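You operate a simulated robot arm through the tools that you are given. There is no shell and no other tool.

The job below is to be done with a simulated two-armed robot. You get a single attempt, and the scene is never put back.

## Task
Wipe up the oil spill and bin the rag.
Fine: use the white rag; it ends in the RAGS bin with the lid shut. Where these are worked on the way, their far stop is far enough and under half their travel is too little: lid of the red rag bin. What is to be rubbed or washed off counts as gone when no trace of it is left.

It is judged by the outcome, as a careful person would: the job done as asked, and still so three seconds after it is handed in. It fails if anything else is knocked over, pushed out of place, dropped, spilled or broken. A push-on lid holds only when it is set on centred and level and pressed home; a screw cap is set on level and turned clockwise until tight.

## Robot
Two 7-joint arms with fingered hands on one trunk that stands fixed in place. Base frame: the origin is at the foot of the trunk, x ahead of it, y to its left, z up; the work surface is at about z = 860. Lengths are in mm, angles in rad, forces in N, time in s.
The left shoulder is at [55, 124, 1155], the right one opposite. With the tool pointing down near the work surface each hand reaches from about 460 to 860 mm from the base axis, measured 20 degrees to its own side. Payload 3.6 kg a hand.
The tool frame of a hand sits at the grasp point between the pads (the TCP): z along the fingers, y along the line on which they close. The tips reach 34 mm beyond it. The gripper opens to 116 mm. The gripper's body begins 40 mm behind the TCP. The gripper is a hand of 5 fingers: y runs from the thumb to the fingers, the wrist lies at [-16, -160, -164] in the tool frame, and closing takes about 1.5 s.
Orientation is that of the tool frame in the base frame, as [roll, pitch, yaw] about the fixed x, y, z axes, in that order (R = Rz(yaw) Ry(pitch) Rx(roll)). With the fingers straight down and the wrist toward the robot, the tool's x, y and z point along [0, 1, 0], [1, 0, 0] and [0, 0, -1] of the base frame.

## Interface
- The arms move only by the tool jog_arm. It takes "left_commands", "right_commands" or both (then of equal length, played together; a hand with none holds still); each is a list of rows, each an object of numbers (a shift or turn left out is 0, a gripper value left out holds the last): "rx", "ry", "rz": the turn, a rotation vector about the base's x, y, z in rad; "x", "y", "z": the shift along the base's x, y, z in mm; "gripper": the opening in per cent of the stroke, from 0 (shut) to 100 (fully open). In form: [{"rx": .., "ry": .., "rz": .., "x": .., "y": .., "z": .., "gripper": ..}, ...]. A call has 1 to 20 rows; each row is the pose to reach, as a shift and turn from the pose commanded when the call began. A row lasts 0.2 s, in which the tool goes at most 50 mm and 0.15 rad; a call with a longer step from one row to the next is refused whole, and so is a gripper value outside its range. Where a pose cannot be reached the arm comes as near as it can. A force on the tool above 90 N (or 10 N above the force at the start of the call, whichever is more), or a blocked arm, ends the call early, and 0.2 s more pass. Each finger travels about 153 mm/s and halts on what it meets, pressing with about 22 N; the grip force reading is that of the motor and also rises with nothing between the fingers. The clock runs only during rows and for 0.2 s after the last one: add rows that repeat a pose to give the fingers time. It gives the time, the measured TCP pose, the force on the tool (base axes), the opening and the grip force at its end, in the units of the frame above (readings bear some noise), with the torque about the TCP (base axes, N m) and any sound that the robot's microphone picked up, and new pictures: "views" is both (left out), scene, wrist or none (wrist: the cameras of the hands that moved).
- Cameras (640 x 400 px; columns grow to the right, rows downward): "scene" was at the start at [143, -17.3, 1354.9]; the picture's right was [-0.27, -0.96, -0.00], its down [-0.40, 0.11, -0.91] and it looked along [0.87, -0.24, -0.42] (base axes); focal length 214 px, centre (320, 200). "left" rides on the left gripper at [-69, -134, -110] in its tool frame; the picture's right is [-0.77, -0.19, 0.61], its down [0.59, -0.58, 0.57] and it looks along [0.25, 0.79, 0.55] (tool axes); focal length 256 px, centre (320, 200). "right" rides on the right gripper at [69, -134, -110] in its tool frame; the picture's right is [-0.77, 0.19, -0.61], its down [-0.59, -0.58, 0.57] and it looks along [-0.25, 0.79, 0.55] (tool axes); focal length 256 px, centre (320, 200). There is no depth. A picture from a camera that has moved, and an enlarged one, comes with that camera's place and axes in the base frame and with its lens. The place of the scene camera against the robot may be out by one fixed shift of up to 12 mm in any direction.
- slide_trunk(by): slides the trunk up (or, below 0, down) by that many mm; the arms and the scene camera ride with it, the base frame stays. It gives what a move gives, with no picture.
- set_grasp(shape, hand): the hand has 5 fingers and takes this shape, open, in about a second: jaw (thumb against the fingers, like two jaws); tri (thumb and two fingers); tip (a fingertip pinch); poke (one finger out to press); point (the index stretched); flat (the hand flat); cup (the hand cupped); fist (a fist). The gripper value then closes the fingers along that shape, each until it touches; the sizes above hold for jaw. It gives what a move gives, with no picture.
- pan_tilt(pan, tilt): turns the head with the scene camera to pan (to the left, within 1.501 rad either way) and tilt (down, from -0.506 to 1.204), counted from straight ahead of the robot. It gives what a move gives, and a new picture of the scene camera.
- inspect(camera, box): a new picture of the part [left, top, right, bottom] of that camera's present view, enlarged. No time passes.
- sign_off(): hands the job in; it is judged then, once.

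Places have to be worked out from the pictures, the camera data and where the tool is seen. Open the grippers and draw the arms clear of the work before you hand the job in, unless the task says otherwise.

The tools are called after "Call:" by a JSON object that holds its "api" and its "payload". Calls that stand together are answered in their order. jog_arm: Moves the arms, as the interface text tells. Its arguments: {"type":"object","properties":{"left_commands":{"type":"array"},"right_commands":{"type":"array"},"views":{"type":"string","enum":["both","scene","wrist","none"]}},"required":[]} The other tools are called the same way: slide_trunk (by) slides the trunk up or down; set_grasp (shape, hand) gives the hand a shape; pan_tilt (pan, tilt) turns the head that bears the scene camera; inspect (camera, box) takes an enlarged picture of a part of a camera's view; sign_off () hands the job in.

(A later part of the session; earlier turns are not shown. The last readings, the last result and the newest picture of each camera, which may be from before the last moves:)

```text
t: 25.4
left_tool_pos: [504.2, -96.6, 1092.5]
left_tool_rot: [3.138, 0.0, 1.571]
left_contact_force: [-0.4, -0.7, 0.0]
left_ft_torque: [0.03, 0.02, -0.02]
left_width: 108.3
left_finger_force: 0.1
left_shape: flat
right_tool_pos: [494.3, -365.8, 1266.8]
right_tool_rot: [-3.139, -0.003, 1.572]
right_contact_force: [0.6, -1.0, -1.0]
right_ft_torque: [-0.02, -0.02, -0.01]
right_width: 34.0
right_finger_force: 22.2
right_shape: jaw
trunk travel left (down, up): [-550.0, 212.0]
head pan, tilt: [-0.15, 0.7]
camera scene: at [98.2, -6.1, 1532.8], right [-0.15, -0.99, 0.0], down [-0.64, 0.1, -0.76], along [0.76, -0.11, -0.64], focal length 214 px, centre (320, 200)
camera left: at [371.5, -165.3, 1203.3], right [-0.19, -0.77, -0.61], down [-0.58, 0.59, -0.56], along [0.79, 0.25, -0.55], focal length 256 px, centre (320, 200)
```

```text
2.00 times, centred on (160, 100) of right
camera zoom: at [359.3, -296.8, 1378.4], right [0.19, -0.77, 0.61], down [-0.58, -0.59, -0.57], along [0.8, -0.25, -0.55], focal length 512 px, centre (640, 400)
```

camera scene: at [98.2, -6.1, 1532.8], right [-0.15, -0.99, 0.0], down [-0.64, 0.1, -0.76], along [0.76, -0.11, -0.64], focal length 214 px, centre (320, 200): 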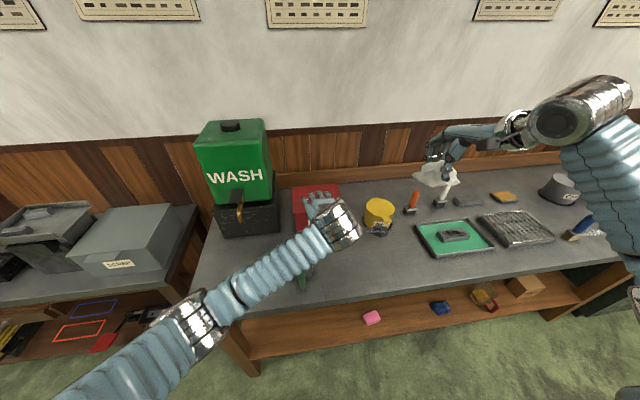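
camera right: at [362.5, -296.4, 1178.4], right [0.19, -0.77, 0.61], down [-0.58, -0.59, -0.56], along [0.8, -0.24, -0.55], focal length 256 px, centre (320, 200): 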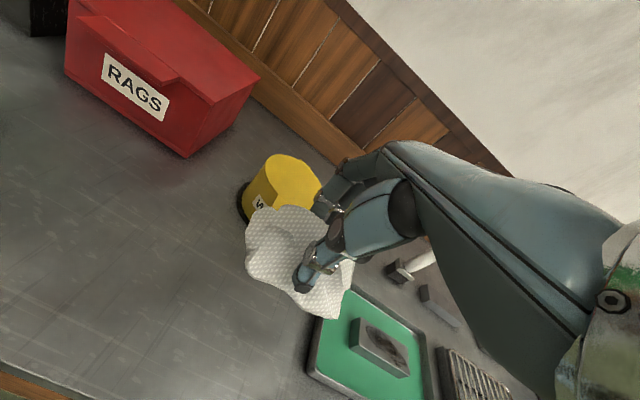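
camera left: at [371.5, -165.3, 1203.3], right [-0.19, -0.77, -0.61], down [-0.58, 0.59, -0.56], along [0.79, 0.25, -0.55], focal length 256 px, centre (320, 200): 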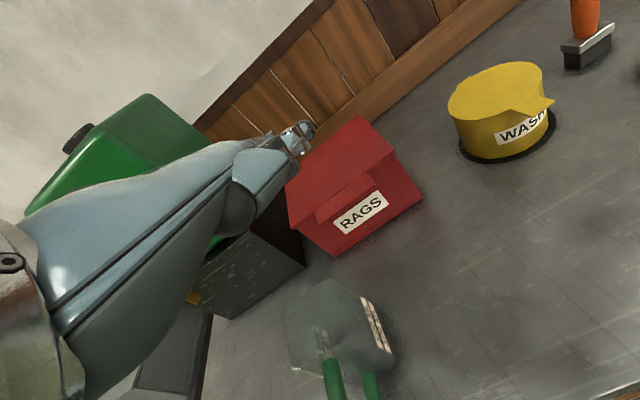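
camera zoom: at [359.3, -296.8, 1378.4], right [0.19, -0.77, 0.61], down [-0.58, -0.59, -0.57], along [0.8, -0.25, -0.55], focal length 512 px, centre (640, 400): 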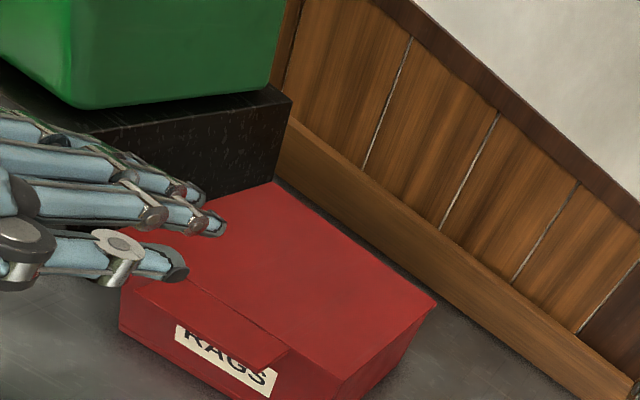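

The lid spans x 688–852 and y -195 to 0 with its top at z ≈ 972, and the tab's front edge is at x ≈ 653. I'll back the left hand off and lower it at y -140, right of the jug, until the fingertips are below and in front of the tab.

Call:
{"api": "jog_arm", "payload": {"left_commands": [{"x": -17, "y": -22}, {"x": -34, "y": -43}, {"x": -34, "y": -43, "z": -40}, {"x": -34, "y": -43, "z": -80}, {"x": -34, "y": -43, "z": -120}, {"x": -34, "y": -43, "z": -150}, {"x": -34, "y": -43, "z": -150}], "views": "both"}}

Call:
{"api": "inspect", "payload": {"camera": "scene", "box": [250, 160, 430, 290]}}

Call:
{"api": "inspect", "payload": {"camera": "right", "box": [0, 0, 320, 200]}}

```text
t: 27.1
left_tool_pos: [488.2, -127.5, 951.6]
left_tool_rot: [3.105, -0.023, 1.579]
left_contact_force: [-0.3, -0.9, -0.1]
left_ft_torque: [0.01, 0.02, 0.01]
left_width: 108.2
left_finger_force: 0.1
left_shape: flat
right_tool_pos: [493.6, -366.6, 1266.9]
right_tool_rot: [3.141, -0.001, 1.572]
right_contact_force: [-0.2, 0.3, 0.1]
right_ft_torque: [-0.01, 0.0, 0.0]
right_width: 34.2
right_finger_force: 22.1
right_shape: jaw
trunk travel left (down, up): [-550.0, 212.0]
head pan, tilt: [-0.15, 0.7]
camera scene: at [97.7, -6.5, 1532.8], right [-0.15, -0.99, 0.0], down [-0.64, 0.1, -0.76], along [0.76, -0.11, -0.64], focal length 214 px, centre (320, 200)
camera left: at [351.2, -199.7, 1055.4], right [-0.16, -0.75, -0.64], down [-0.56, 0.6, -0.57], along [0.81, 0.27, -0.52], focal length 256 px, centre (320, 200)
```

scene: 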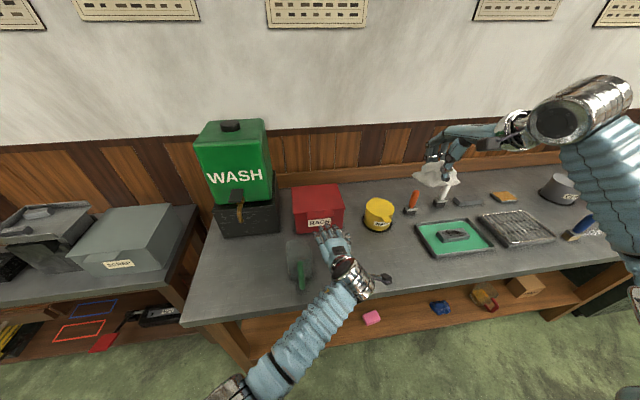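
left: 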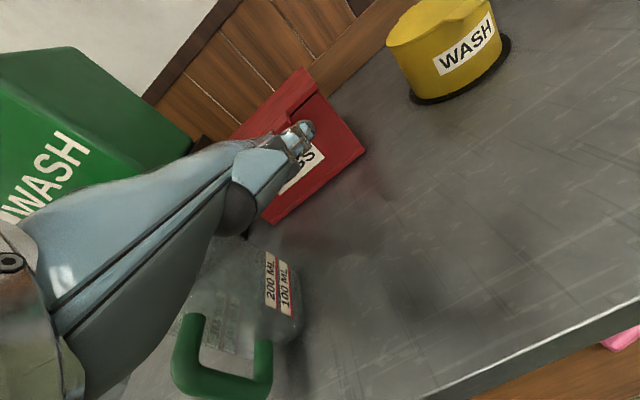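

```text
3.08 times, centred on (340, 225) of scene
camera zoom: at [97.7, -6.5, 1532.8], right [-0.15, -0.99, 0.0], down [-0.64, 0.1, -0.76], along [0.76, -0.11, -0.64], focal length 660 px, centre (258, 123)
```

zoom: 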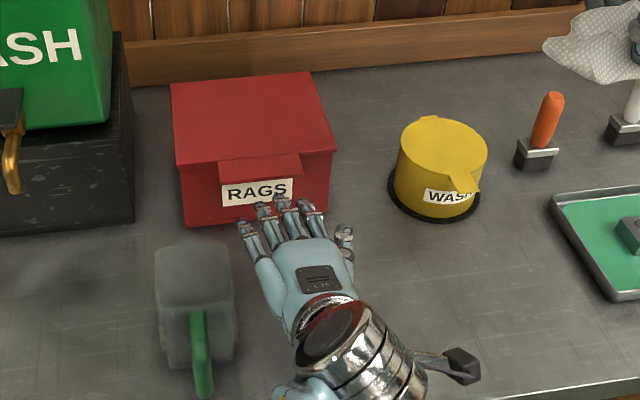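

```text
2.00 times, centred on (160, 100) of right
camera zoom: at [358.9, -297.2, 1378.4], right [0.19, -0.77, 0.61], down [-0.58, -0.59, -0.57], along [0.8, -0.25, -0.55], focal length 512 px, centre (640, 400)
```

zoom: 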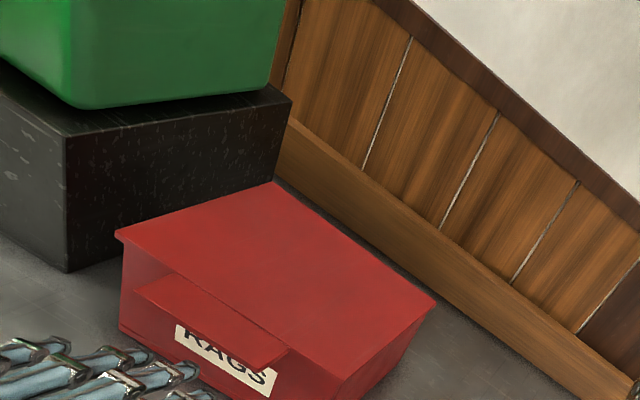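

The arm stopped at [488, -128, 952], a little short of the commanded pose, so this low, near, cross-body pose is at a joint limit. I'll lower the trunk 40 mm instead, which brings the fingertips straight down to about z 928, still in front of the bin and right of the jug.

Call:
{"api": "slide_trunk", "payload": {"by": -40}}

Call:
{"api": "inspect", "payload": {"camera": "scene", "box": [250, 150, 430, 280]}}

Call:
{"api": "inspect", "payload": {"camera": "left", "box": [180, 50, 400, 250]}}

```text
t: 27.7
left_tool_pos: [528.3, -63.7, 919.4]
left_tool_rot: [3.01, -0.17, 1.594]
left_contact_force: [0.2, 0.3, 0.4]
left_ft_torque: [0.05, 0.01, -0.03]
left_width: 108.1
left_finger_force: 0.0
left_shape: flat
right_tool_pos: [493.6, -366.6, 1232.0]
right_tool_rot: [-3.138, -0.001, 1.57]
right_contact_force: [-0.9, 1.4, -0.4]
right_ft_torque: [0.0, 0.0, -0.01]
right_width: 34.4
right_finger_force: 22.1
right_shape: jaw
trunk travel left (down, up): [-515.0, 247.0]
head pan, tilt: [-0.15, 0.7]
stopped: the arm was blocked; the commanded pose is now the measured one
```

```text
3.08 times, centred on (340, 215) of scene
camera zoom: at [101.8, -6.2, 1497.5], right [-0.15, -0.99, 0.0], down [-0.64, 0.1, -0.76], along [0.76, -0.11, -0.64], focal length 660 px, centre (258, 154)
```

zoom: 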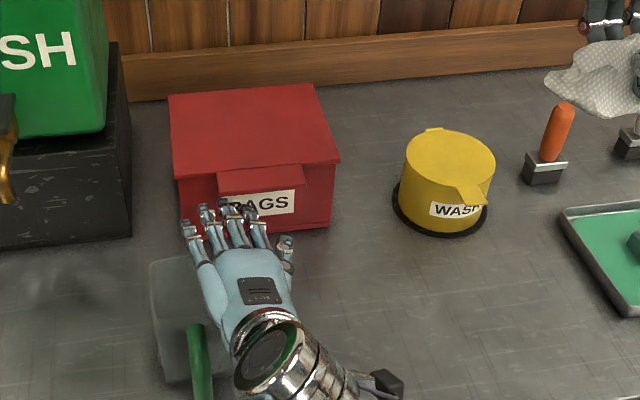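

```text
2.00 times, centred on (290, 150) of left
camera zoom: at [385.2, -151.6, 998.9], right [-0.09, -0.65, -0.75], down [-0.51, 0.68, -0.53], along [0.85, 0.34, -0.4], focal length 512 px, centre (380, 300)
```

zoom: 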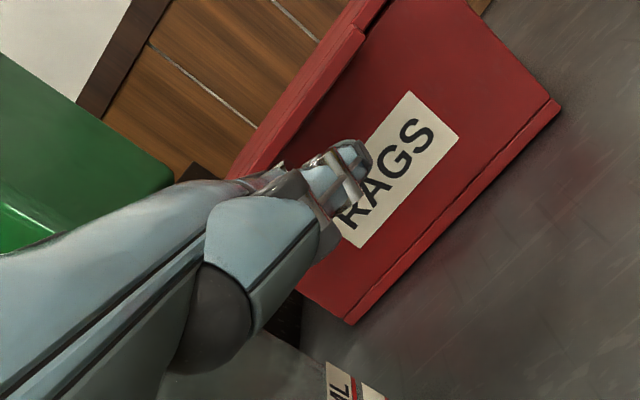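

The trunk slide was blocked at the arm's limit and the hand drifted to [528, -64, 919] without contact; the jug computes to the same place as before. I'll ease the hand back, up and to the right away from tab and jug, straightening it as it goes.

Call:
{"api": "jog_arm", "payload": {"left_commands": [{"x": -15, "z": 8, "y": -8}, {"x": -26, "z": 25, "y": -16, "rx": -0.03, "ry": 0.02}, {"x": -36, "z": 55, "y": -26, "rx": -0.08, "ry": 0.06}, {"x": -36, "z": 95, "y": -36, "rx": -0.13, "ry": 0.1}, {"x": -36, "z": 140, "y": -46, "rx": -0.171, "ry": 0.127}, {"x": -36, "z": 185, "y": -56, "rx": -0.171, "ry": 0.127}, {"x": -36, "z": 230, "y": -66, "rx": -0.171, "ry": 0.127}, {"x": -36, "z": 230, "y": -66, "rx": -0.171, "ry": 0.127}], "views": "both"}}

Call:
{"api": "inspect", "payload": {"camera": "scene", "box": [250, 150, 430, 280]}}

```text
t: 28.6
left_tool_pos: [530.3, -19.8, 982.5]
left_tool_rot: [2.989, -0.251, 1.631]
left_contact_force: [-0.5, -0.2, 1.0]
left_ft_torque: [0.01, -0.01, 0.03]
left_width: 108.1
left_finger_force: 0.0
left_shape: flat
right_tool_pos: [493.5, -365.9, 1231.8]
right_tool_rot: [-3.138, 0.002, 1.574]
right_contact_force: [0.1, 0.1, 0.4]
right_ft_torque: [0.02, 0.04, 0.0]
right_width: 34.4
right_finger_force: 21.9
right_shape: jaw
trunk travel left (down, up): [-515.0, 247.0]
head pan, tilt: [-0.15, 0.7]
stopped in row 4 (left hand): the arm was blocked; the commanded pose is now the measured one
camera scene: at [101.7, -5.4, 1498.0], right [-0.15, -0.99, 0.0], down [-0.64, 0.1, -0.76], along [0.76, -0.11, -0.64], focal length 214 px, centre (320, 200)
camera left: at [388.4, -116.8, 1051.9], right [-0.06, -0.59, -0.8], down [-0.53, 0.7, -0.48], along [0.85, 0.4, -0.35], focal length 256 px, centre (320, 200)
```

scene: 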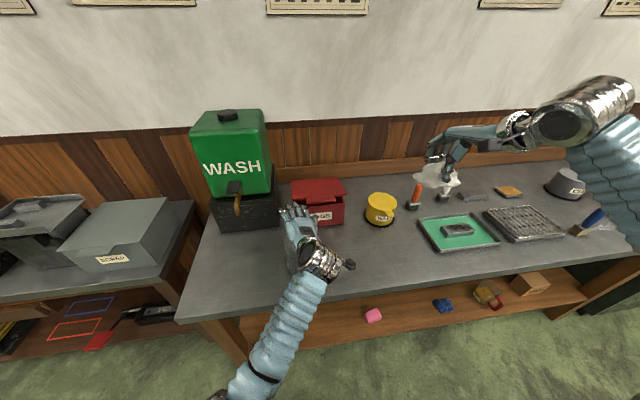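
left: 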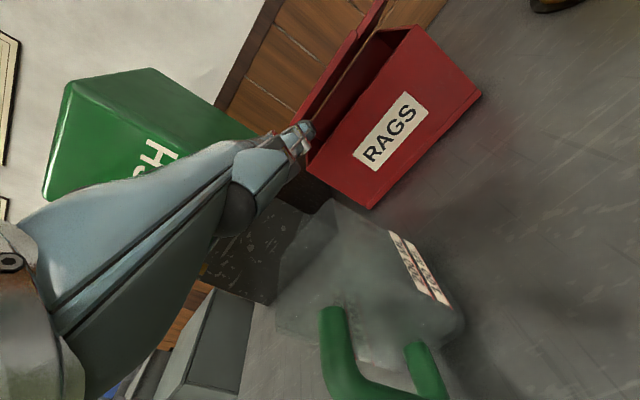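

```text
3.08 times, centred on (340, 215) of scene
camera zoom: at [101.7, -5.4, 1498.0], right [-0.15, -0.99, 0.0], down [-0.64, 0.1, -0.76], along [0.76, -0.11, -0.64], focal length 660 px, centre (258, 154)
```

zoom: 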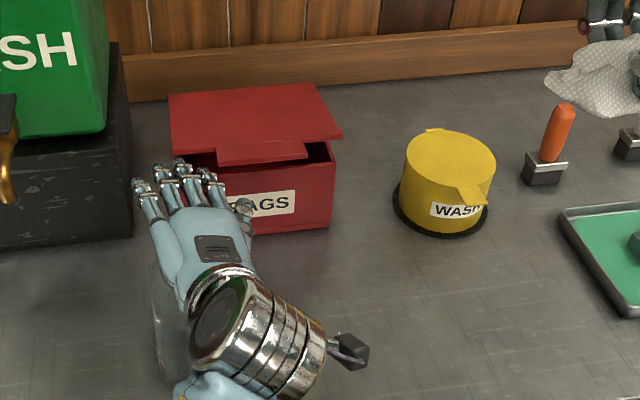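

The lid has lifted partly open while the hand drifted left and was blocked again. I need to know whether the fingers are holding the lid or it stays put by itself, so I'll enlarge the views.

Call:
{"api": "inspect", "payload": {"camera": "left", "box": [220, 0, 500, 220]}}

Call:
{"api": "inspect", "payload": {"camera": "right", "box": [0, 0, 320, 220]}}

Call:
{"api": "inspect", "payload": {"camera": "scene", "box": [280, 165, 360, 225]}}

```text
1.82 times, centred on (360, 110) of left
camera zoom: at [388.4, -116.8, 1051.9], right [-0.06, -0.59, -0.8], down [-0.53, 0.7, -0.48], along [0.85, 0.4, -0.35], focal length 465 px, centre (247, 364)
```

zoom: 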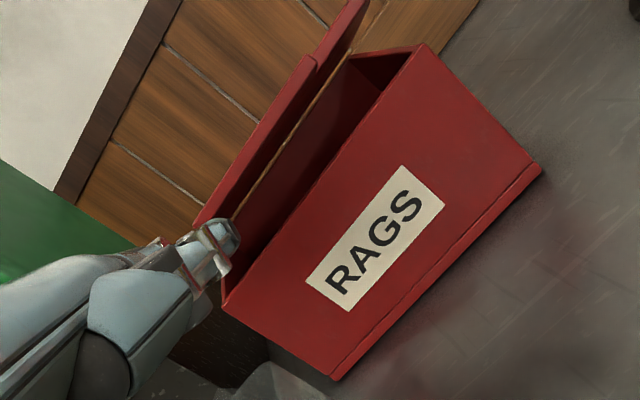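

```text
1.82 times, centred on (160, 110) of right
camera zoom: at [360.1, -296.1, 1343.3], right [0.19, -0.77, 0.61], down [-0.58, -0.59, -0.56], along [0.79, -0.25, -0.56], focal length 465 px, centre (611, 364)
```

zoom: 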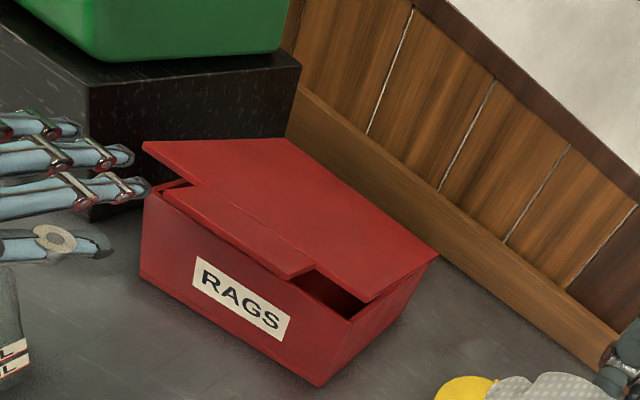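

```text
6.67 times, centred on (320, 195) of scene
camera zoom: at [101.7, -5.4, 1498.0], right [-0.15, -0.99, 0.0], down [-0.64, 0.1, -0.76], along [0.76, -0.11, -0.64], focal length 1430 px, centre (320, 233)
```

zoom: 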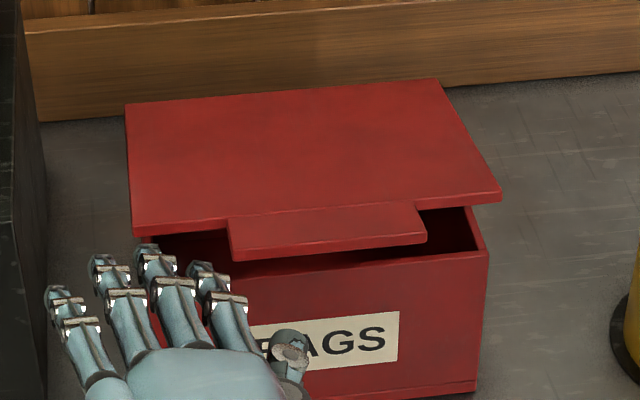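

The lid is up about 15° and the fingertips are right at its left front edge. I'll look down at the left arm to see what is blocking it.

Call:
{"api": "pan_tilt", "payload": {"pan": 0.3, "tilt": 1.2}}

```text
t: 29.5
left_tool_pos: [531.2, -20.0, 982.0]
left_tool_rot: [2.989, -0.252, 1.63]
left_contact_force: [-0.1, 0.8, -0.5]
left_ft_torque: [0.01, 0.05, 0.0]
left_width: 107.8
left_finger_force: 0.2
left_shape: flat
right_tool_pos: [492.9, -365.0, 1233.0]
right_tool_rot: [-3.138, -0.001, 1.571]
right_contact_force: [0.8, -0.6, -0.6]
right_ft_torque: [0.01, -0.01, -0.01]
right_width: 34.1
right_finger_force: 22.5
right_shape: jaw
trunk travel left (down, up): [-515.0, 247.0]
head pan, tilt: [0.3, 1.201]
camera scene: at [71.1, 23.2, 1462.1], right [0.3, -0.96, 0.0], down [-0.89, -0.27, -0.36], along [0.35, 0.11, -0.93], focal length 214 px, centre (320, 200)
```

scene: 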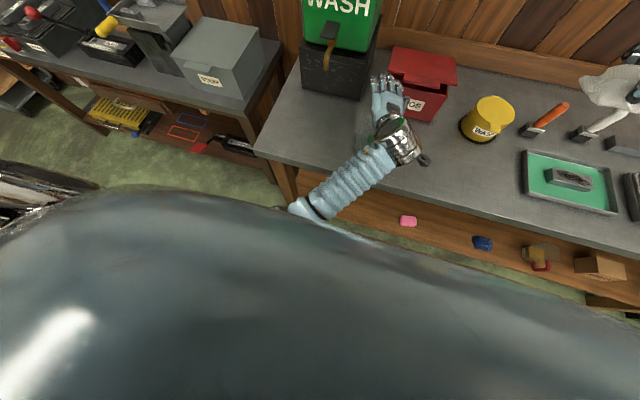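

The left forearm is folded in under the chest, and that is what blocks it. I'll raise the left hand up and out to the left so that the elbow comes free, which also shows whether the lid stays by itself.

Call:
{"api": "jog_arm", "payload": {"left_commands": [{"x": -5, "y": 20, "z": 25}, {"x": -5, "y": 50, "z": 55}, {"x": -5, "y": 80, "z": 90, "rx": -0.08, "ry": 0.045}, {"x": -5, "y": 110, "z": 125, "rx": -0.17, "ry": 0.09}, {"x": -5, "y": 140, "z": 160, "rx": -0.25, "ry": 0.13, "rz": -0.02}, {"x": -5, "y": 170, "z": 195, "rx": -0.25, "ry": 0.13, "rz": -0.02}, {"x": -5, "y": 200, "z": 230, "rx": -0.25, "ry": 0.13, "rz": -0.02}, {"x": -5, "y": 200, "z": 230, "rx": -0.25, "ry": 0.13, "rz": -0.02}], "views": "both"}}

```text
t: 31.3
left_tool_pos: [525.4, 178.3, 1213.2]
left_tool_rot: [3.134, -0.003, 1.587]
left_contact_force: [0.4, 0.5, 0.6]
left_ft_torque: [0.02, 0.05, 0.05]
left_width: 107.8
left_finger_force: 0.1
left_shape: flat
right_tool_pos: [494.0, -365.6, 1231.9]
right_tool_rot: [-3.137, 0.0, 1.571]
right_contact_force: [0.3, 0.2, -0.3]
right_ft_torque: [0.02, 0.02, -0.01]
right_width: 34.3
right_finger_force: 22.2
right_shape: jaw
trunk travel left (down, up): [-515.0, 247.0]
head pan, tilt: [0.3, 1.201]
camera scene: at [71.0, 23.4, 1462.1], right [0.3, -0.96, 0.0], down [-0.89, -0.28, -0.36], along [0.35, 0.11, -0.93], focal length 214 px, centre (320, 200)
camera left: at [392.7, 106.4, 1322.7], right [-0.17, -0.77, -0.62], down [-0.58, 0.58, -0.57], along [0.8, 0.26, -0.55], focal length 256 px, centre (320, 200)
```

scene: 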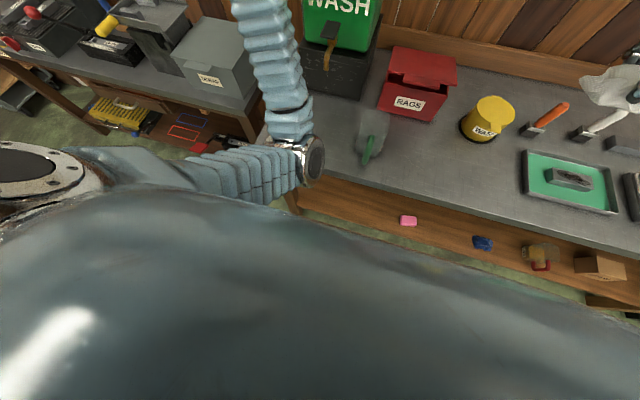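
left: 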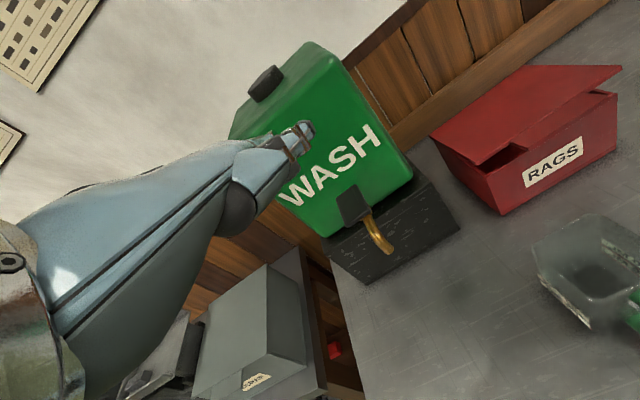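

The lid has stayed partly open with nothing touching it, so its hinge holds position. I'll lower the trunk 100 mm to give the left arm an easier posture and turn the head back to the bin.

Call:
{"api": "slide_trunk", "payload": {"by": -100}}

Call:
{"api": "pan_tilt", "payload": {"pan": -0.1, "tilt": 0.6}}

Call:
{"api": "inspect", "payload": {"camera": "scene", "box": [260, 150, 400, 260]}}

Call:
{"api": "inspect", "payload": {"camera": "right", "box": [0, 0, 320, 220]}}

Call:
{"api": "inspect", "payload": {"camera": "left", "box": [400, 0, 640, 300]}}

```text
t: 32.7
left_tool_pos: [524.6, 179.1, 1113.2]
left_tool_rot: [3.131, -0.003, 1.588]
left_contact_force: [-0.2, 0.0, 0.4]
left_ft_torque: [0.0, 0.0, 0.0]
left_width: 107.9
left_finger_force: 0.0
left_shape: flat
right_tool_pos: [492.8, -365.7, 1132.5]
right_tool_rot: [-3.141, 0.001, 1.572]
right_contact_force: [0.0, -0.6, -1.3]
right_ft_torque: [0.01, 0.03, 0.01]
right_width: 34.4
right_finger_force: 21.8
right_shape: jaw
trunk travel left (down, up): [-415.0, 347.0]
head pan, tilt: [0.3, 1.201]
```

```text
t: 33.7
left_tool_pos: [523.8, 178.2, 1112.7]
left_tool_rot: [3.133, -0.004, 1.59]
left_contact_force: [-0.2, 0.9, -0.6]
left_ft_torque: [0.0, -0.02, 0.01]
left_width: 107.8
left_finger_force: 0.1
left_shape: flat
right_tool_pos: [493.7, -365.5, 1131.7]
right_tool_rot: [-3.137, -0.001, 1.572]
right_contact_force: [0.3, -0.3, -0.5]
right_ft_torque: [-0.01, 0.02, -0.01]
right_width: 34.1
right_finger_force: 22.2
right_shape: jaw
trunk travel left (down, up): [-415.0, 347.0]
head pan, tilt: [-0.099, 0.6]
camera scene: at [123.5, -1.8, 1405.9], right [-0.1, -1.0, 0.0], down [-0.56, 0.06, -0.82], along [0.82, -0.08, -0.57], focal length 214 px, centre (320, 200)
```

scene: 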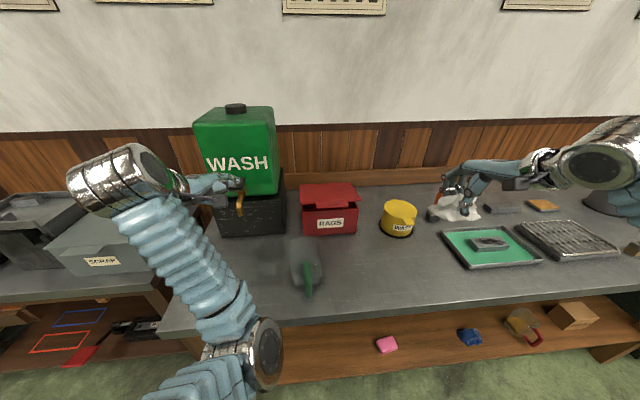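

```text
3.64 times, centred on (330, 205) of scene
camera zoom: at [123.5, -1.8, 1405.9], right [-0.1, -1.0, 0.0], down [-0.56, 0.06, -0.82], along [0.82, -0.08, -0.57], focal length 780 px, centre (284, 182)
```

zoom: 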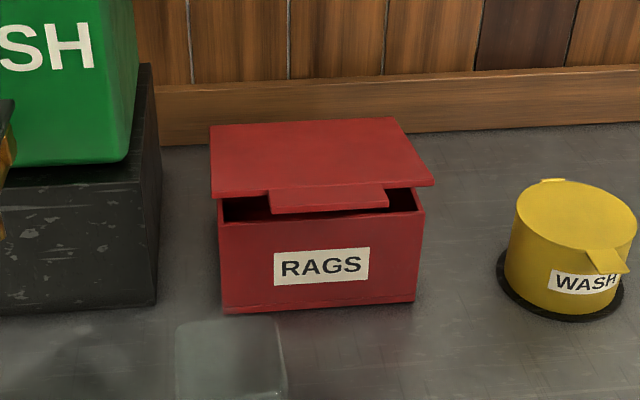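

```text
1.82 times, centred on (160, 110) of right
camera zoom: at [359.8, -296.6, 1243.3], right [0.19, -0.77, 0.61], down [-0.58, -0.59, -0.56], along [0.79, -0.25, -0.56], focal length 465 px, centre (611, 364)
```

zoom: 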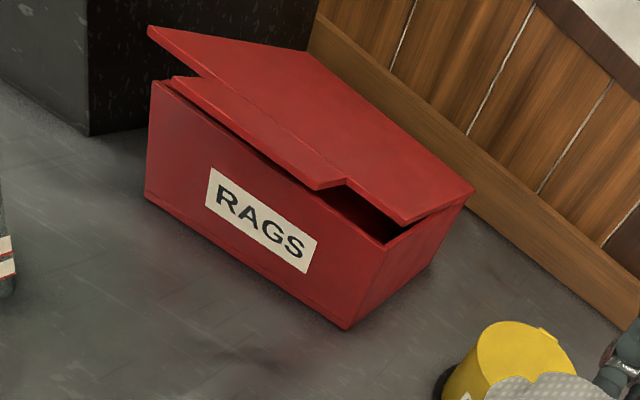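

```text
1.33 times, centred on (520, 150) of left
camera zoom: at [392.3, 106.5, 1221.8], right [-0.17, -0.77, -0.62], down [-0.58, 0.58, -0.57], along [0.8, 0.26, -0.55], focal length 341 px, centre (53, 267)
```

zoom: 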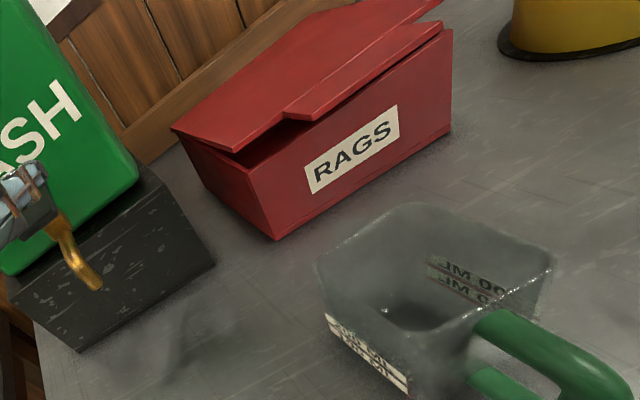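

With the lid resting at about 12°, the tab's underside is now near z 995, above open space in front of the bin. I'll bring the left hand across at height, then down in front of the tab.

Call:
{"api": "jog_arm", "payload": {"left_commands": [{"y": -40}, {"y": -80}, {"y": -120, "x": -5}, {"y": -160, "x": -10}, {"y": -200, "x": -20}, {"y": -240, "x": -28}, {"y": -280, "x": -34}, {"y": -287, "x": -34, "z": -30}, {"y": -287, "x": -34, "z": -65}, {"y": -287, "x": -34, "z": -100}, {"y": -287, "x": -34, "z": -130}, {"y": -287, "x": -34, "z": -130}], "views": "both"}}

Call:
{"api": "inspect", "payload": {"camera": "right", "box": [0, 0, 320, 220]}}

Call:
{"api": "inspect", "payload": {"camera": "scene", "box": [260, 150, 400, 260]}}

```text
t: 36.0
left_tool_pos: [521.3, -53.0, 989.7]
left_tool_rot: [3.072, -0.132, 1.652]
left_contact_force: [0.5, -0.6, -0.2]
left_ft_torque: [0.04, 0.05, 0.02]
left_width: 108.1
left_finger_force: 0.0
left_shape: flat
right_tool_pos: [493.8, -365.0, 1131.6]
right_tool_rot: [-3.138, -0.001, 1.572]
right_contact_force: [0.0, 0.2, -0.7]
right_ft_torque: [-0.02, -0.01, 0.01]
right_width: 34.2
right_finger_force: 22.1
right_shape: jaw
trunk travel left (down, up): [-415.0, 347.0]
head pan, tilt: [-0.099, 0.6]
stopped in row 11 (left hand): the arm was blocked; the commanded pose is now the measured one
camera scene: at [123.5, -1.8, 1406.0], right [-0.1, -1.0, 0.0], down [-0.56, 0.06, -0.82], along [0.82, -0.08, -0.57], focal length 214 px, centre (320, 200)
camera left: at [388.2, -145.0, 1081.6], right [-0.09, -0.69, -0.72], down [-0.59, 0.62, -0.52], along [0.8, 0.38, -0.46], focal length 256 px, centre (320, 200)
```

scene: 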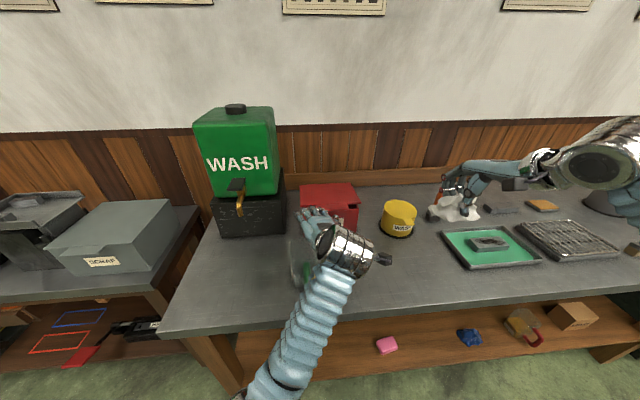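
left: 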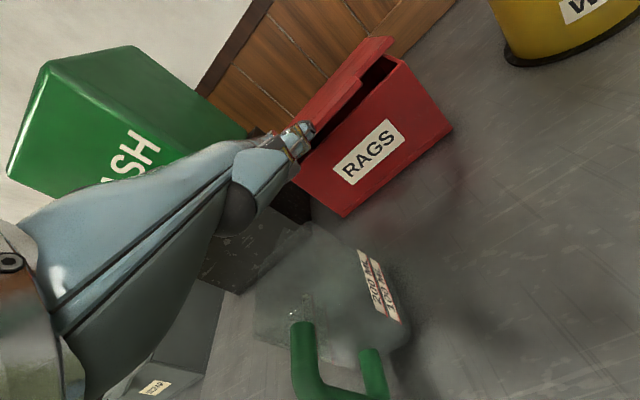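

```text
1.82 times, centred on (160, 110) of right
camera zoom: at [359.8, -296.4, 1243.3], right [0.19, -0.77, 0.61], down [-0.58, -0.59, -0.56], along [0.79, -0.25, -0.56], focal length 465 px, centre (611, 364)
```

zoom: 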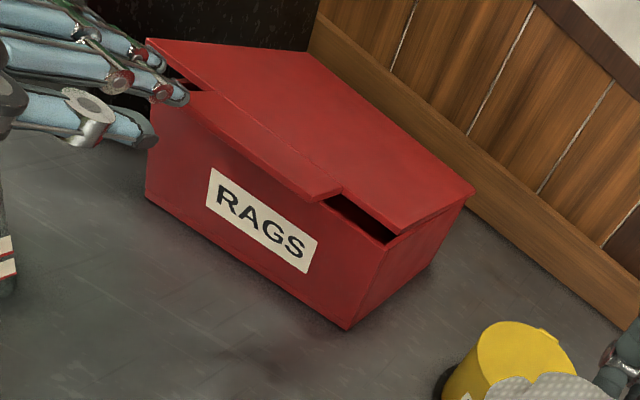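

```text
3.64 times, centred on (330, 205) of scene
camera zoom: at [123.5, -1.8, 1406.0], right [-0.1, -1.0, 0.0], down [-0.56, 0.06, -0.82], along [0.82, -0.08, -0.57], focal length 780 px, centre (284, 182)
```

zoom: 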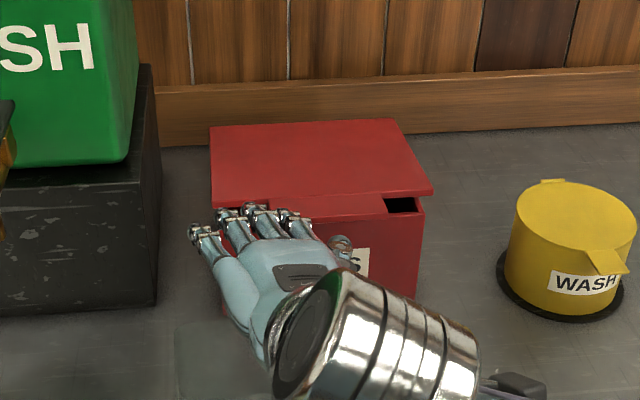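

The straight cross-body reach blocks the left arm again, with the elbow tucked in front of the chest. I'll retreat up and left and straighten the hand, then come in with the hand yawed inward so that the arm stays uncrossed.

Call:
{"api": "jog_arm", "payload": {"left_commands": [{"y": 25, "z": 35}, {"y": 55, "z": 70, "rx": -0.06, "ry": 0.03, "rz": -0.03}, {"y": 90, "z": 100, "rx": -0.13, "ry": 0.058, "rz": -0.07}, {"y": 130, "z": 120, "rx": -0.1365, "ry": 0.0587, "rz": -0.07}, {"y": 170, "z": 130, "rx": -0.1365, "ry": 0.0587, "rz": -0.07}, {"y": 190, "z": 130, "rx": -0.1365, "ry": 0.0587, "rz": -0.07}, {"y": 190, "z": 130, "rx": -0.1365, "ry": 0.0587, "rz": -0.07}], "views": "scene"}}

Call:
{"api": "inspect", "payload": {"camera": "scene", "box": [260, 150, 400, 260]}}

```text
t: 37.6
left_tool_pos: [520.4, 136.3, 1121.3]
left_tool_rot: [3.139, 0.007, 1.577]
left_contact_force: [0.3, -0.2, -0.3]
left_ft_torque: [0.0, 0.01, 0.01]
left_width: 108.0
left_finger_force: 0.0
left_shape: flat
right_tool_pos: [495.6, -365.7, 1132.0]
right_tool_rot: [-3.137, -0.001, 1.573]
right_contact_force: [0.0, 0.9, -0.9]
right_ft_torque: [0.01, -0.03, -0.01]
right_width: 34.2
right_finger_force: 22.2
right_shape: jaw
trunk travel left (down, up): [-415.0, 347.0]
head pan, tilt: [-0.099, 0.6]
camera scene: at [123.5, -2.3, 1406.0], right [-0.1, -1.0, 0.0], down [-0.56, 0.06, -0.82], along [0.82, -0.08, -0.57], focal length 214 px, centre (320, 200)
```

scene: 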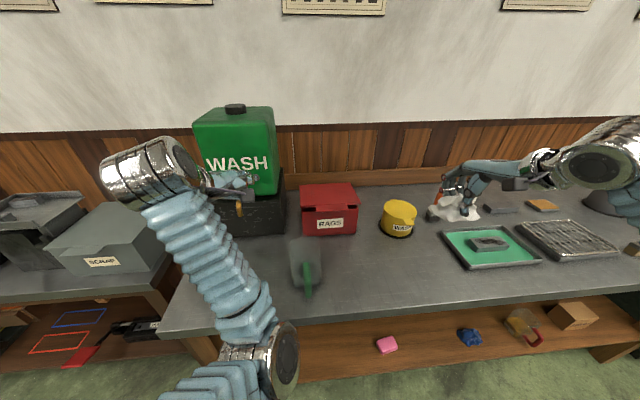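

```text
3.64 times, centred on (330, 205) of scene
camera zoom: at [123.5, -2.3, 1406.0], right [-0.1, -1.0, 0.0], down [-0.56, 0.06, -0.82], along [0.82, -0.08, -0.57], focal length 780 px, centre (284, 182)
```

zoom: 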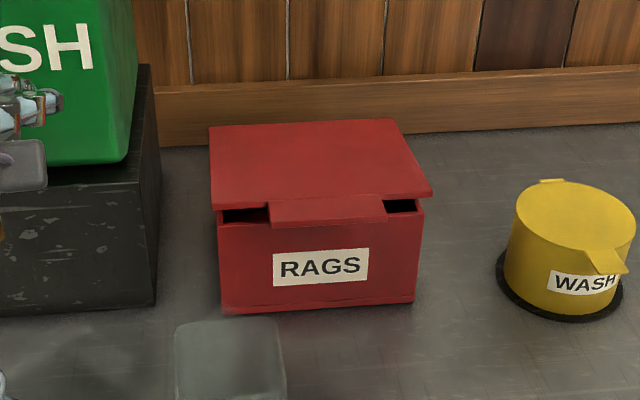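

My index finger pressed the lid partly down to about 6°, and the left arm's elbow is now awkwardly inward. The bin lies straight ahead of the right shoulder, so I'll open the lid with the right hand and set the rag down first where it lay originally.

Call:
{"api": "jog_arm", "payload": {"right_commands": [{"z": -40, "y": -7}, {"z": -80, "y": -14}, {"z": -120, "y": -14}, {"z": -160, "y": -14}, {"z": -190, "y": -14}, {"z": -205, "y": -14}, {"z": -205, "y": -14}], "views": "both"}}

Call:
{"api": "inspect", "payload": {"camera": "scene", "box": [380, 180, 520, 290]}}

```text
t: 39.2
left_tool_pos: [519.7, 135.7, 1121.0]
left_tool_rot: [3.137, 0.005, 1.58]
left_contact_force: [-0.2, -0.6, -0.5]
left_ft_torque: [0.0, -0.03, 0.01]
left_width: 107.8
left_finger_force: 0.0
left_shape: flat
right_tool_pos: [496.3, -381.8, 924.9]
right_tool_rot: [-3.139, -0.002, 1.571]
right_contact_force: [0.4, 0.7, 0.0]
right_ft_torque: [0.01, 0.01, 0.02]
right_width: 34.3
right_finger_force: 22.3
right_shape: jaw
trunk travel left (down, up): [-415.0, 347.0]
head pan, tilt: [-0.099, 0.6]
camera scene: at [123.5, -1.9, 1406.0], right [-0.1, -1.0, 0.0], down [-0.56, 0.06, -0.82], along [0.82, -0.08, -0.57], focal length 214 px, centre (320, 200)
camera right: at [361.4, -312.7, 1036.1], right [0.19, -0.77, 0.61], down [-0.58, -0.59, -0.56], along [0.79, -0.25, -0.56], focal length 256 px, centre (320, 200)
```

scene: 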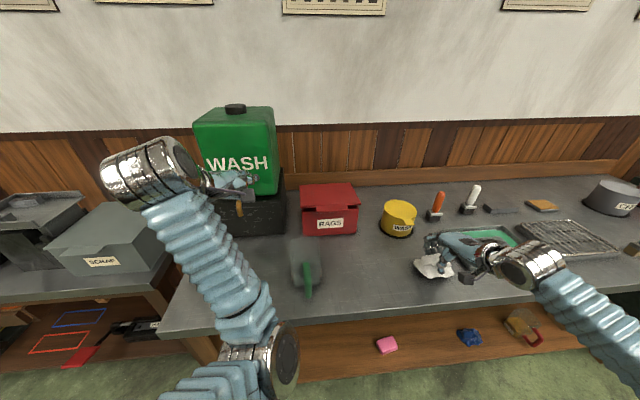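
right: 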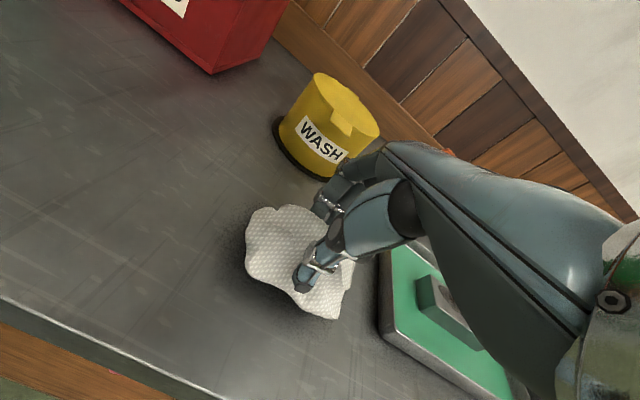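

```text
3.64 times, centred on (450, 235) of scene
camera zoom: at [123.5, -1.9, 1406.0], right [-0.1, -1.0, 0.0], down [-0.56, 0.06, -0.82], along [0.82, -0.08, -0.57], focal length 780 px, centre (-153, 73)
```

zoom: 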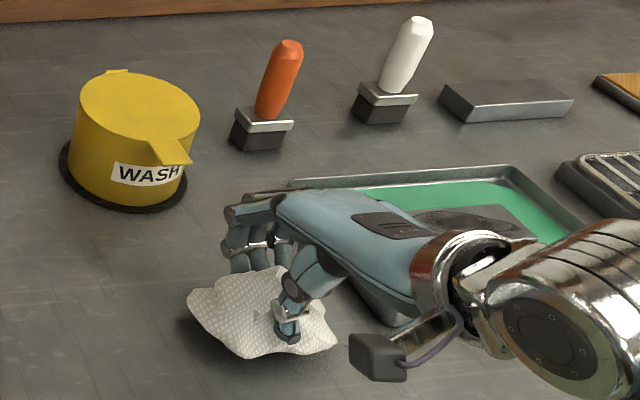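

No contact yet at z 925, so I'll lower in small steps until the rag rests on the table.

Call:
{"api": "jog_arm", "payload": {"right_commands": [{"z": -6}, {"z": -11}, {"z": -15}, {"z": -18}, {"z": -18}], "views": "none"}}

```text
t: 40.4
left_tool_pos: [519.0, 135.2, 1120.7]
left_tool_rot: [3.135, 0.008, 1.579]
left_contact_force: [0.9, 0.4, -0.1]
left_ft_torque: [0.01, 0.02, 0.03]
left_width: 107.8
left_finger_force: 0.1
left_shape: flat
right_tool_pos: [494.7, -380.8, 910.7]
right_tool_rot: [3.141, 0.0, 1.573]
right_contact_force: [-3.2, 0.3, 8.2]
right_ft_torque: [0.03, -0.15, -0.04]
right_width: 34.4
right_finger_force: 21.8
right_shape: jaw
trunk travel left (down, up): [-415.0, 347.0]
head pan, tilt: [-0.099, 0.6]
```

The rag touches the table at z ≈ 911 with 8 N. I'll open the hand gently and rise straight up.

Call:
{"api": "jog_arm", "payload": {"right_commands": [{"gripper": 30}, {"gripper": 50}, {"gripper": 75}, {"gripper": 100}, {"gripper": 100}, {"gripper": 100}, {"z": 30}, {"z": 70}, {"z": 115}, {"z": 160}, {"z": 200}, {"z": 200}], "views": "both"}}

Call:
{"api": "inspect", "payload": {"camera": "right", "box": [140, 180, 400, 380]}}

```text
t: 43.0
left_tool_pos: [522.2, 136.1, 1120.9]
left_tool_rot: [3.14, 0.006, 1.579]
left_contact_force: [0.2, -1.7, -0.1]
left_ft_torque: [-0.03, 0.03, 0.02]
left_width: 108.0
left_finger_force: 0.1
left_shape: flat
right_tool_pos: [492.7, -378.8, 1110.5]
right_tool_rot: [-3.14, -0.002, 1.571]
right_contact_force: [0.4, 0.4, -0.5]
right_ft_torque: [-0.03, 0.01, -0.02]
right_width: 115.8
right_finger_force: 0.1
right_shape: jaw
trunk travel left (down, up): [-415.0, 347.0]
head pan, tilt: [-0.099, 0.6]
camera scene: at [123.6, -2.2, 1405.9], right [-0.1, -1.0, 0.0], down [-0.56, 0.06, -0.82], along [0.82, -0.08, -0.57], focal length 214 px, centre (320, 200)
camera right: at [359.0, -310.2, 1220.9], right [0.19, -0.77, 0.61], down [-0.58, -0.59, -0.56], along [0.79, -0.25, -0.56], focal length 256 px, centre (320, 200)
```

scene: 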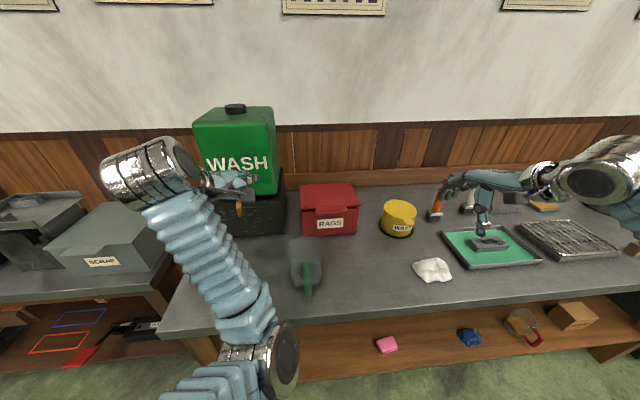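
right: 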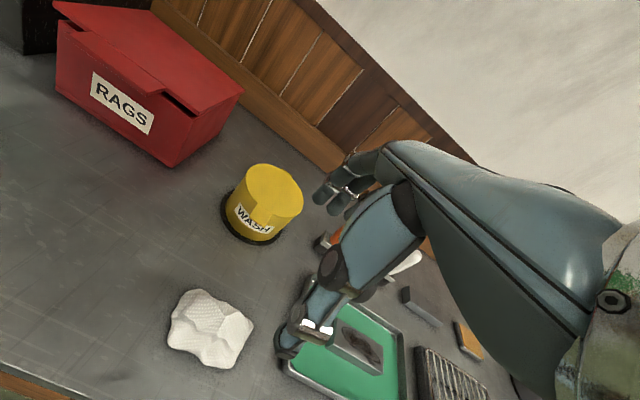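

```text
2.00 times, centred on (270, 280) of right
camera zoom: at [359.0, -310.2, 1220.9], right [0.19, -0.77, 0.61], down [-0.58, -0.59, -0.56], along [0.79, -0.25, -0.56], focal length 512 px, centre (420, 40)
```

zoom: 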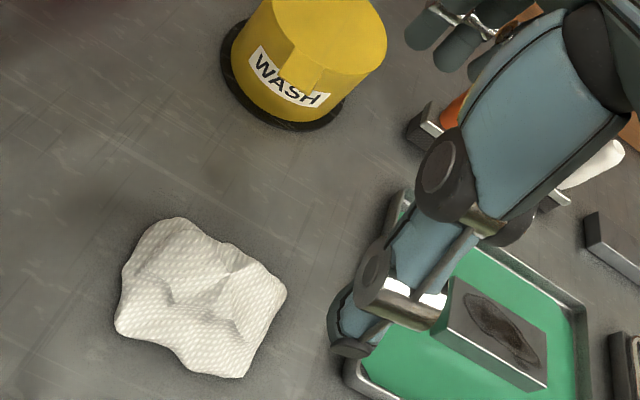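

The rag sits cleanly on the table. I'll put the right hand in the flat shape for lifting the lid.

Call:
{"api": "set_grasp", "payload": {"hand": "right", "shape": "flat"}}

Call:
{"api": "jog_arm", "payload": {"right_commands": [{"y": 42, "z": -5}, {"y": 84, "z": -10}, {"y": 126, "z": -15}, {"y": 168, "z": -20}, {"y": 210, "z": -25}, {"y": 250, "z": -30}, {"y": 285, "z": -30}, {"y": 285, "z": -30}], "views": "both"}}

Call:
{"api": "inspect", "payload": {"camera": "scene", "box": [260, 150, 440, 270]}}

```text
t: 43.9
left_tool_pos: [519.6, 136.3, 1121.3]
left_tool_rot: [3.137, 0.006, 1.581]
left_contact_force: [-0.8, -0.4, -0.8]
left_ft_torque: [0.0, 0.0, 0.0]
left_width: 107.8
left_finger_force: 0.0
left_shape: flat
right_tool_pos: [493.0, -378.8, 1110.8]
right_tool_rot: [-3.138, 0.002, 1.574]
right_contact_force: [0.6, -0.5, -0.5]
right_ft_torque: [-0.01, 0.0, -0.02]
right_width: 107.9
right_finger_force: 0.1
right_shape: flat
trunk travel left (down, up): [-415.0, 347.0]
head pan, tilt: [-0.099, 0.6]
```

```text
t: 45.7
left_tool_pos: [520.4, 135.0, 1120.9]
left_tool_rot: [3.14, 0.008, 1.578]
left_contact_force: [0.7, 0.1, 0.0]
left_ft_torque: [0.04, 0.0, -0.02]
left_width: 108.2
left_finger_force: 0.1
left_shape: flat
right_tool_pos: [493.3, -95.7, 1082.1]
right_tool_rot: [-3.14, -0.002, 1.572]
right_contact_force: [-0.5, -0.9, 0.5]
right_ft_torque: [0.02, 0.01, -0.02]
right_width: 108.2
right_finger_force: 0.1
right_shape: flat
trunk travel left (down, up): [-415.0, 347.0]
head pan, tilt: [-0.099, 0.6]
camera scene: at [123.4, -2.3, 1406.0], right [-0.1, -0.99, 0.0], down [-0.56, 0.06, -0.82], along [0.82, -0.08, -0.57], focal length 214 px, centre (320, 200)
camera right: at [358.6, -26.8, 1191.2], right [0.19, -0.77, 0.61], down [-0.58, -0.59, -0.56], along [0.79, -0.25, -0.56], focal length 256 px, centre (320, 200)
```

scene: 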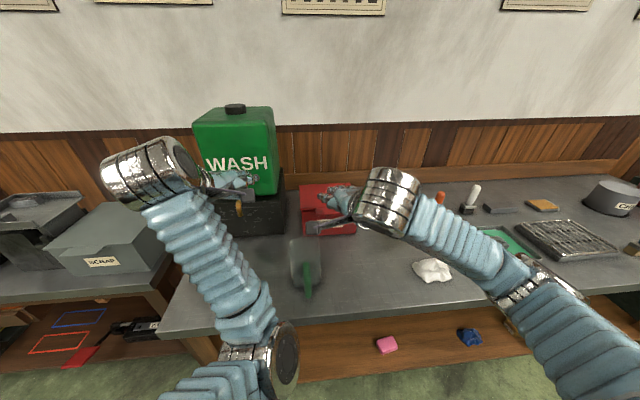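
right: 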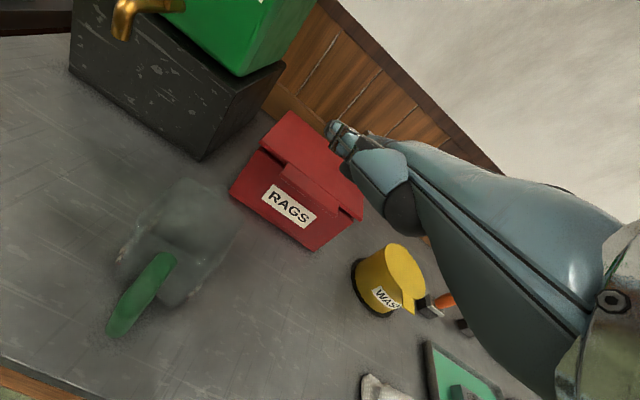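

```text
3.33 times, centred on (350, 210) of scene
camera zoom: at [123.4, -2.3, 1406.0], right [-0.1, -0.99, 0.0], down [-0.56, 0.06, -0.82], along [0.82, -0.08, -0.57], focal length 715 px, centre (220, 167)
```

zoom: 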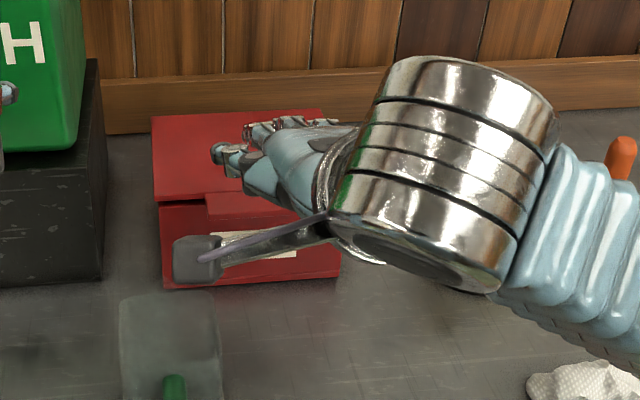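

The right arm is in a good posture. I'll lower it in front of the tab until the fingertips are below the tab's edge.

Call:
{"api": "jog_arm", "payload": {"right_commands": [{"x": -10, "z": -20}, {"x": -12, "z": -60}, {"x": -12, "z": -100}, {"x": -12, "z": -135}, {"x": -12, "z": -155}, {"x": -12, "z": -155}], "views": "both"}}

Call:
{"api": "inspect", "payload": {"camera": "scene", "box": [270, 160, 410, 270]}}

Call:
{"api": "inspect", "payload": {"camera": "left", "box": [400, 0, 640, 300]}}

Call:
{"api": "inspect", "payload": {"camera": "right", "box": [160, 40, 420, 260]}}

```text
t: 47.1
left_tool_pos: [515.0, 135.2, 1124.3]
left_tool_rot: [3.133, 0.006, 1.578]
left_contact_force: [0.0, 0.7, -0.1]
left_ft_torque: [0.0, 0.0, -0.03]
left_width: 108.0
left_finger_force: 0.1
left_shape: flat
right_tool_pos: [483.5, -93.5, 937.3]
right_tool_rot: [3.108, -0.012, 1.57]
right_contact_force: [-7.0, -10.3, 61.8]
right_ft_torque: [3.44, -3.69, -0.2]
right_width: 107.9
right_finger_force: 0.1
right_shape: flat
trunk travel left (down, up): [-415.0, 347.0]
head pan, tilt: [-0.099, 0.6]
camera scene: at [116.4, -3.1, 1407.3], right [-0.1, -0.99, 0.0], down [-0.56, 0.06, -0.83], along [0.82, -0.08, -0.56], focal length 214 px, centre (320, 200)
camera right: at [345.6, -24.7, 1043.8], right [0.17, -0.78, 0.61], down [-0.56, -0.58, -0.59], along [0.81, -0.24, -0.53], focal length 256 px, centre (320, 200)
```

scene: 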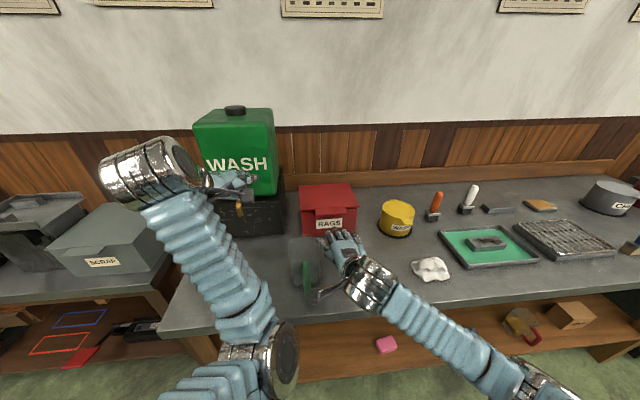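
right: 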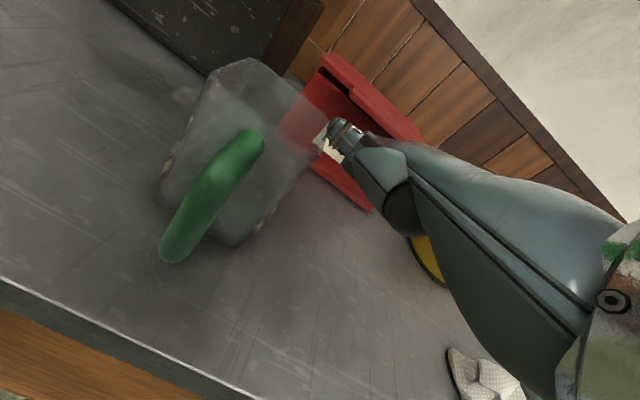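

```text
3.64 times, centred on (340, 215) of scene
camera zoom: at [116.4, -3.1, 1407.3], right [-0.1, -0.99, 0.0], down [-0.56, 0.06, -0.83], along [0.82, -0.08, -0.56], focal length 780 px, centre (247, 146)
```

zoom: 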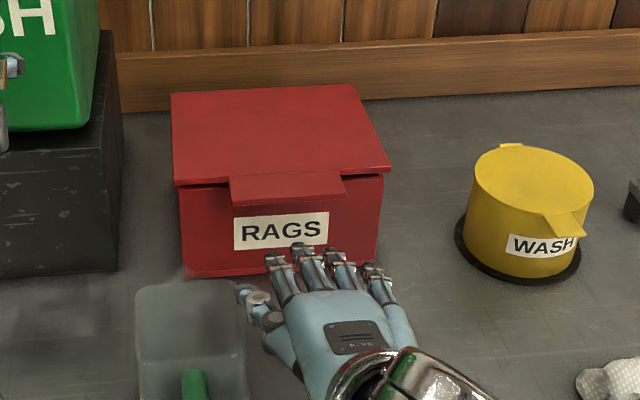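

```text
1.33 times, centred on (520, 150) of left
camera zoom: at [381.7, 66.2, 1234.3], right [-0.18, -0.77, -0.61], down [-0.58, 0.58, -0.57], along [0.8, 0.25, -0.55], focal length 341 px, centre (53, 267)
```

zoom: 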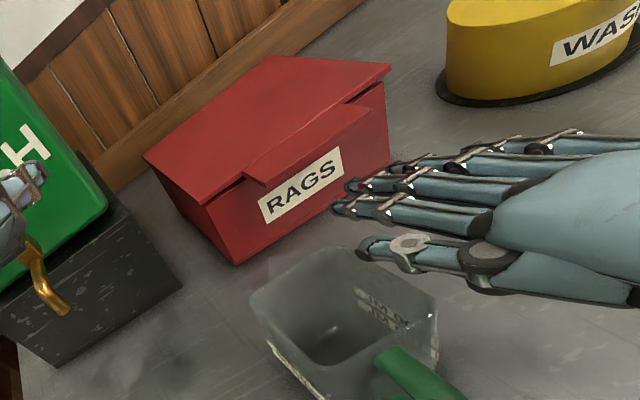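

```text
1.82 times, centred on (290, 150) of right
camera zoom: at [345.6, -24.7, 1043.8], right [0.17, -0.78, 0.61], down [-0.56, -0.58, -0.59], along [0.81, -0.24, -0.53], focal length 465 px, centre (374, 291)
```

zoom: 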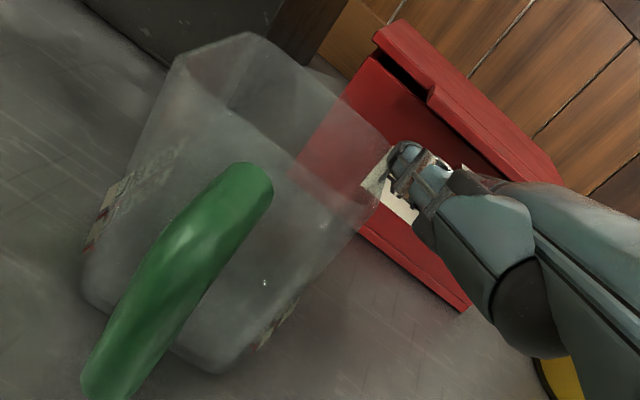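

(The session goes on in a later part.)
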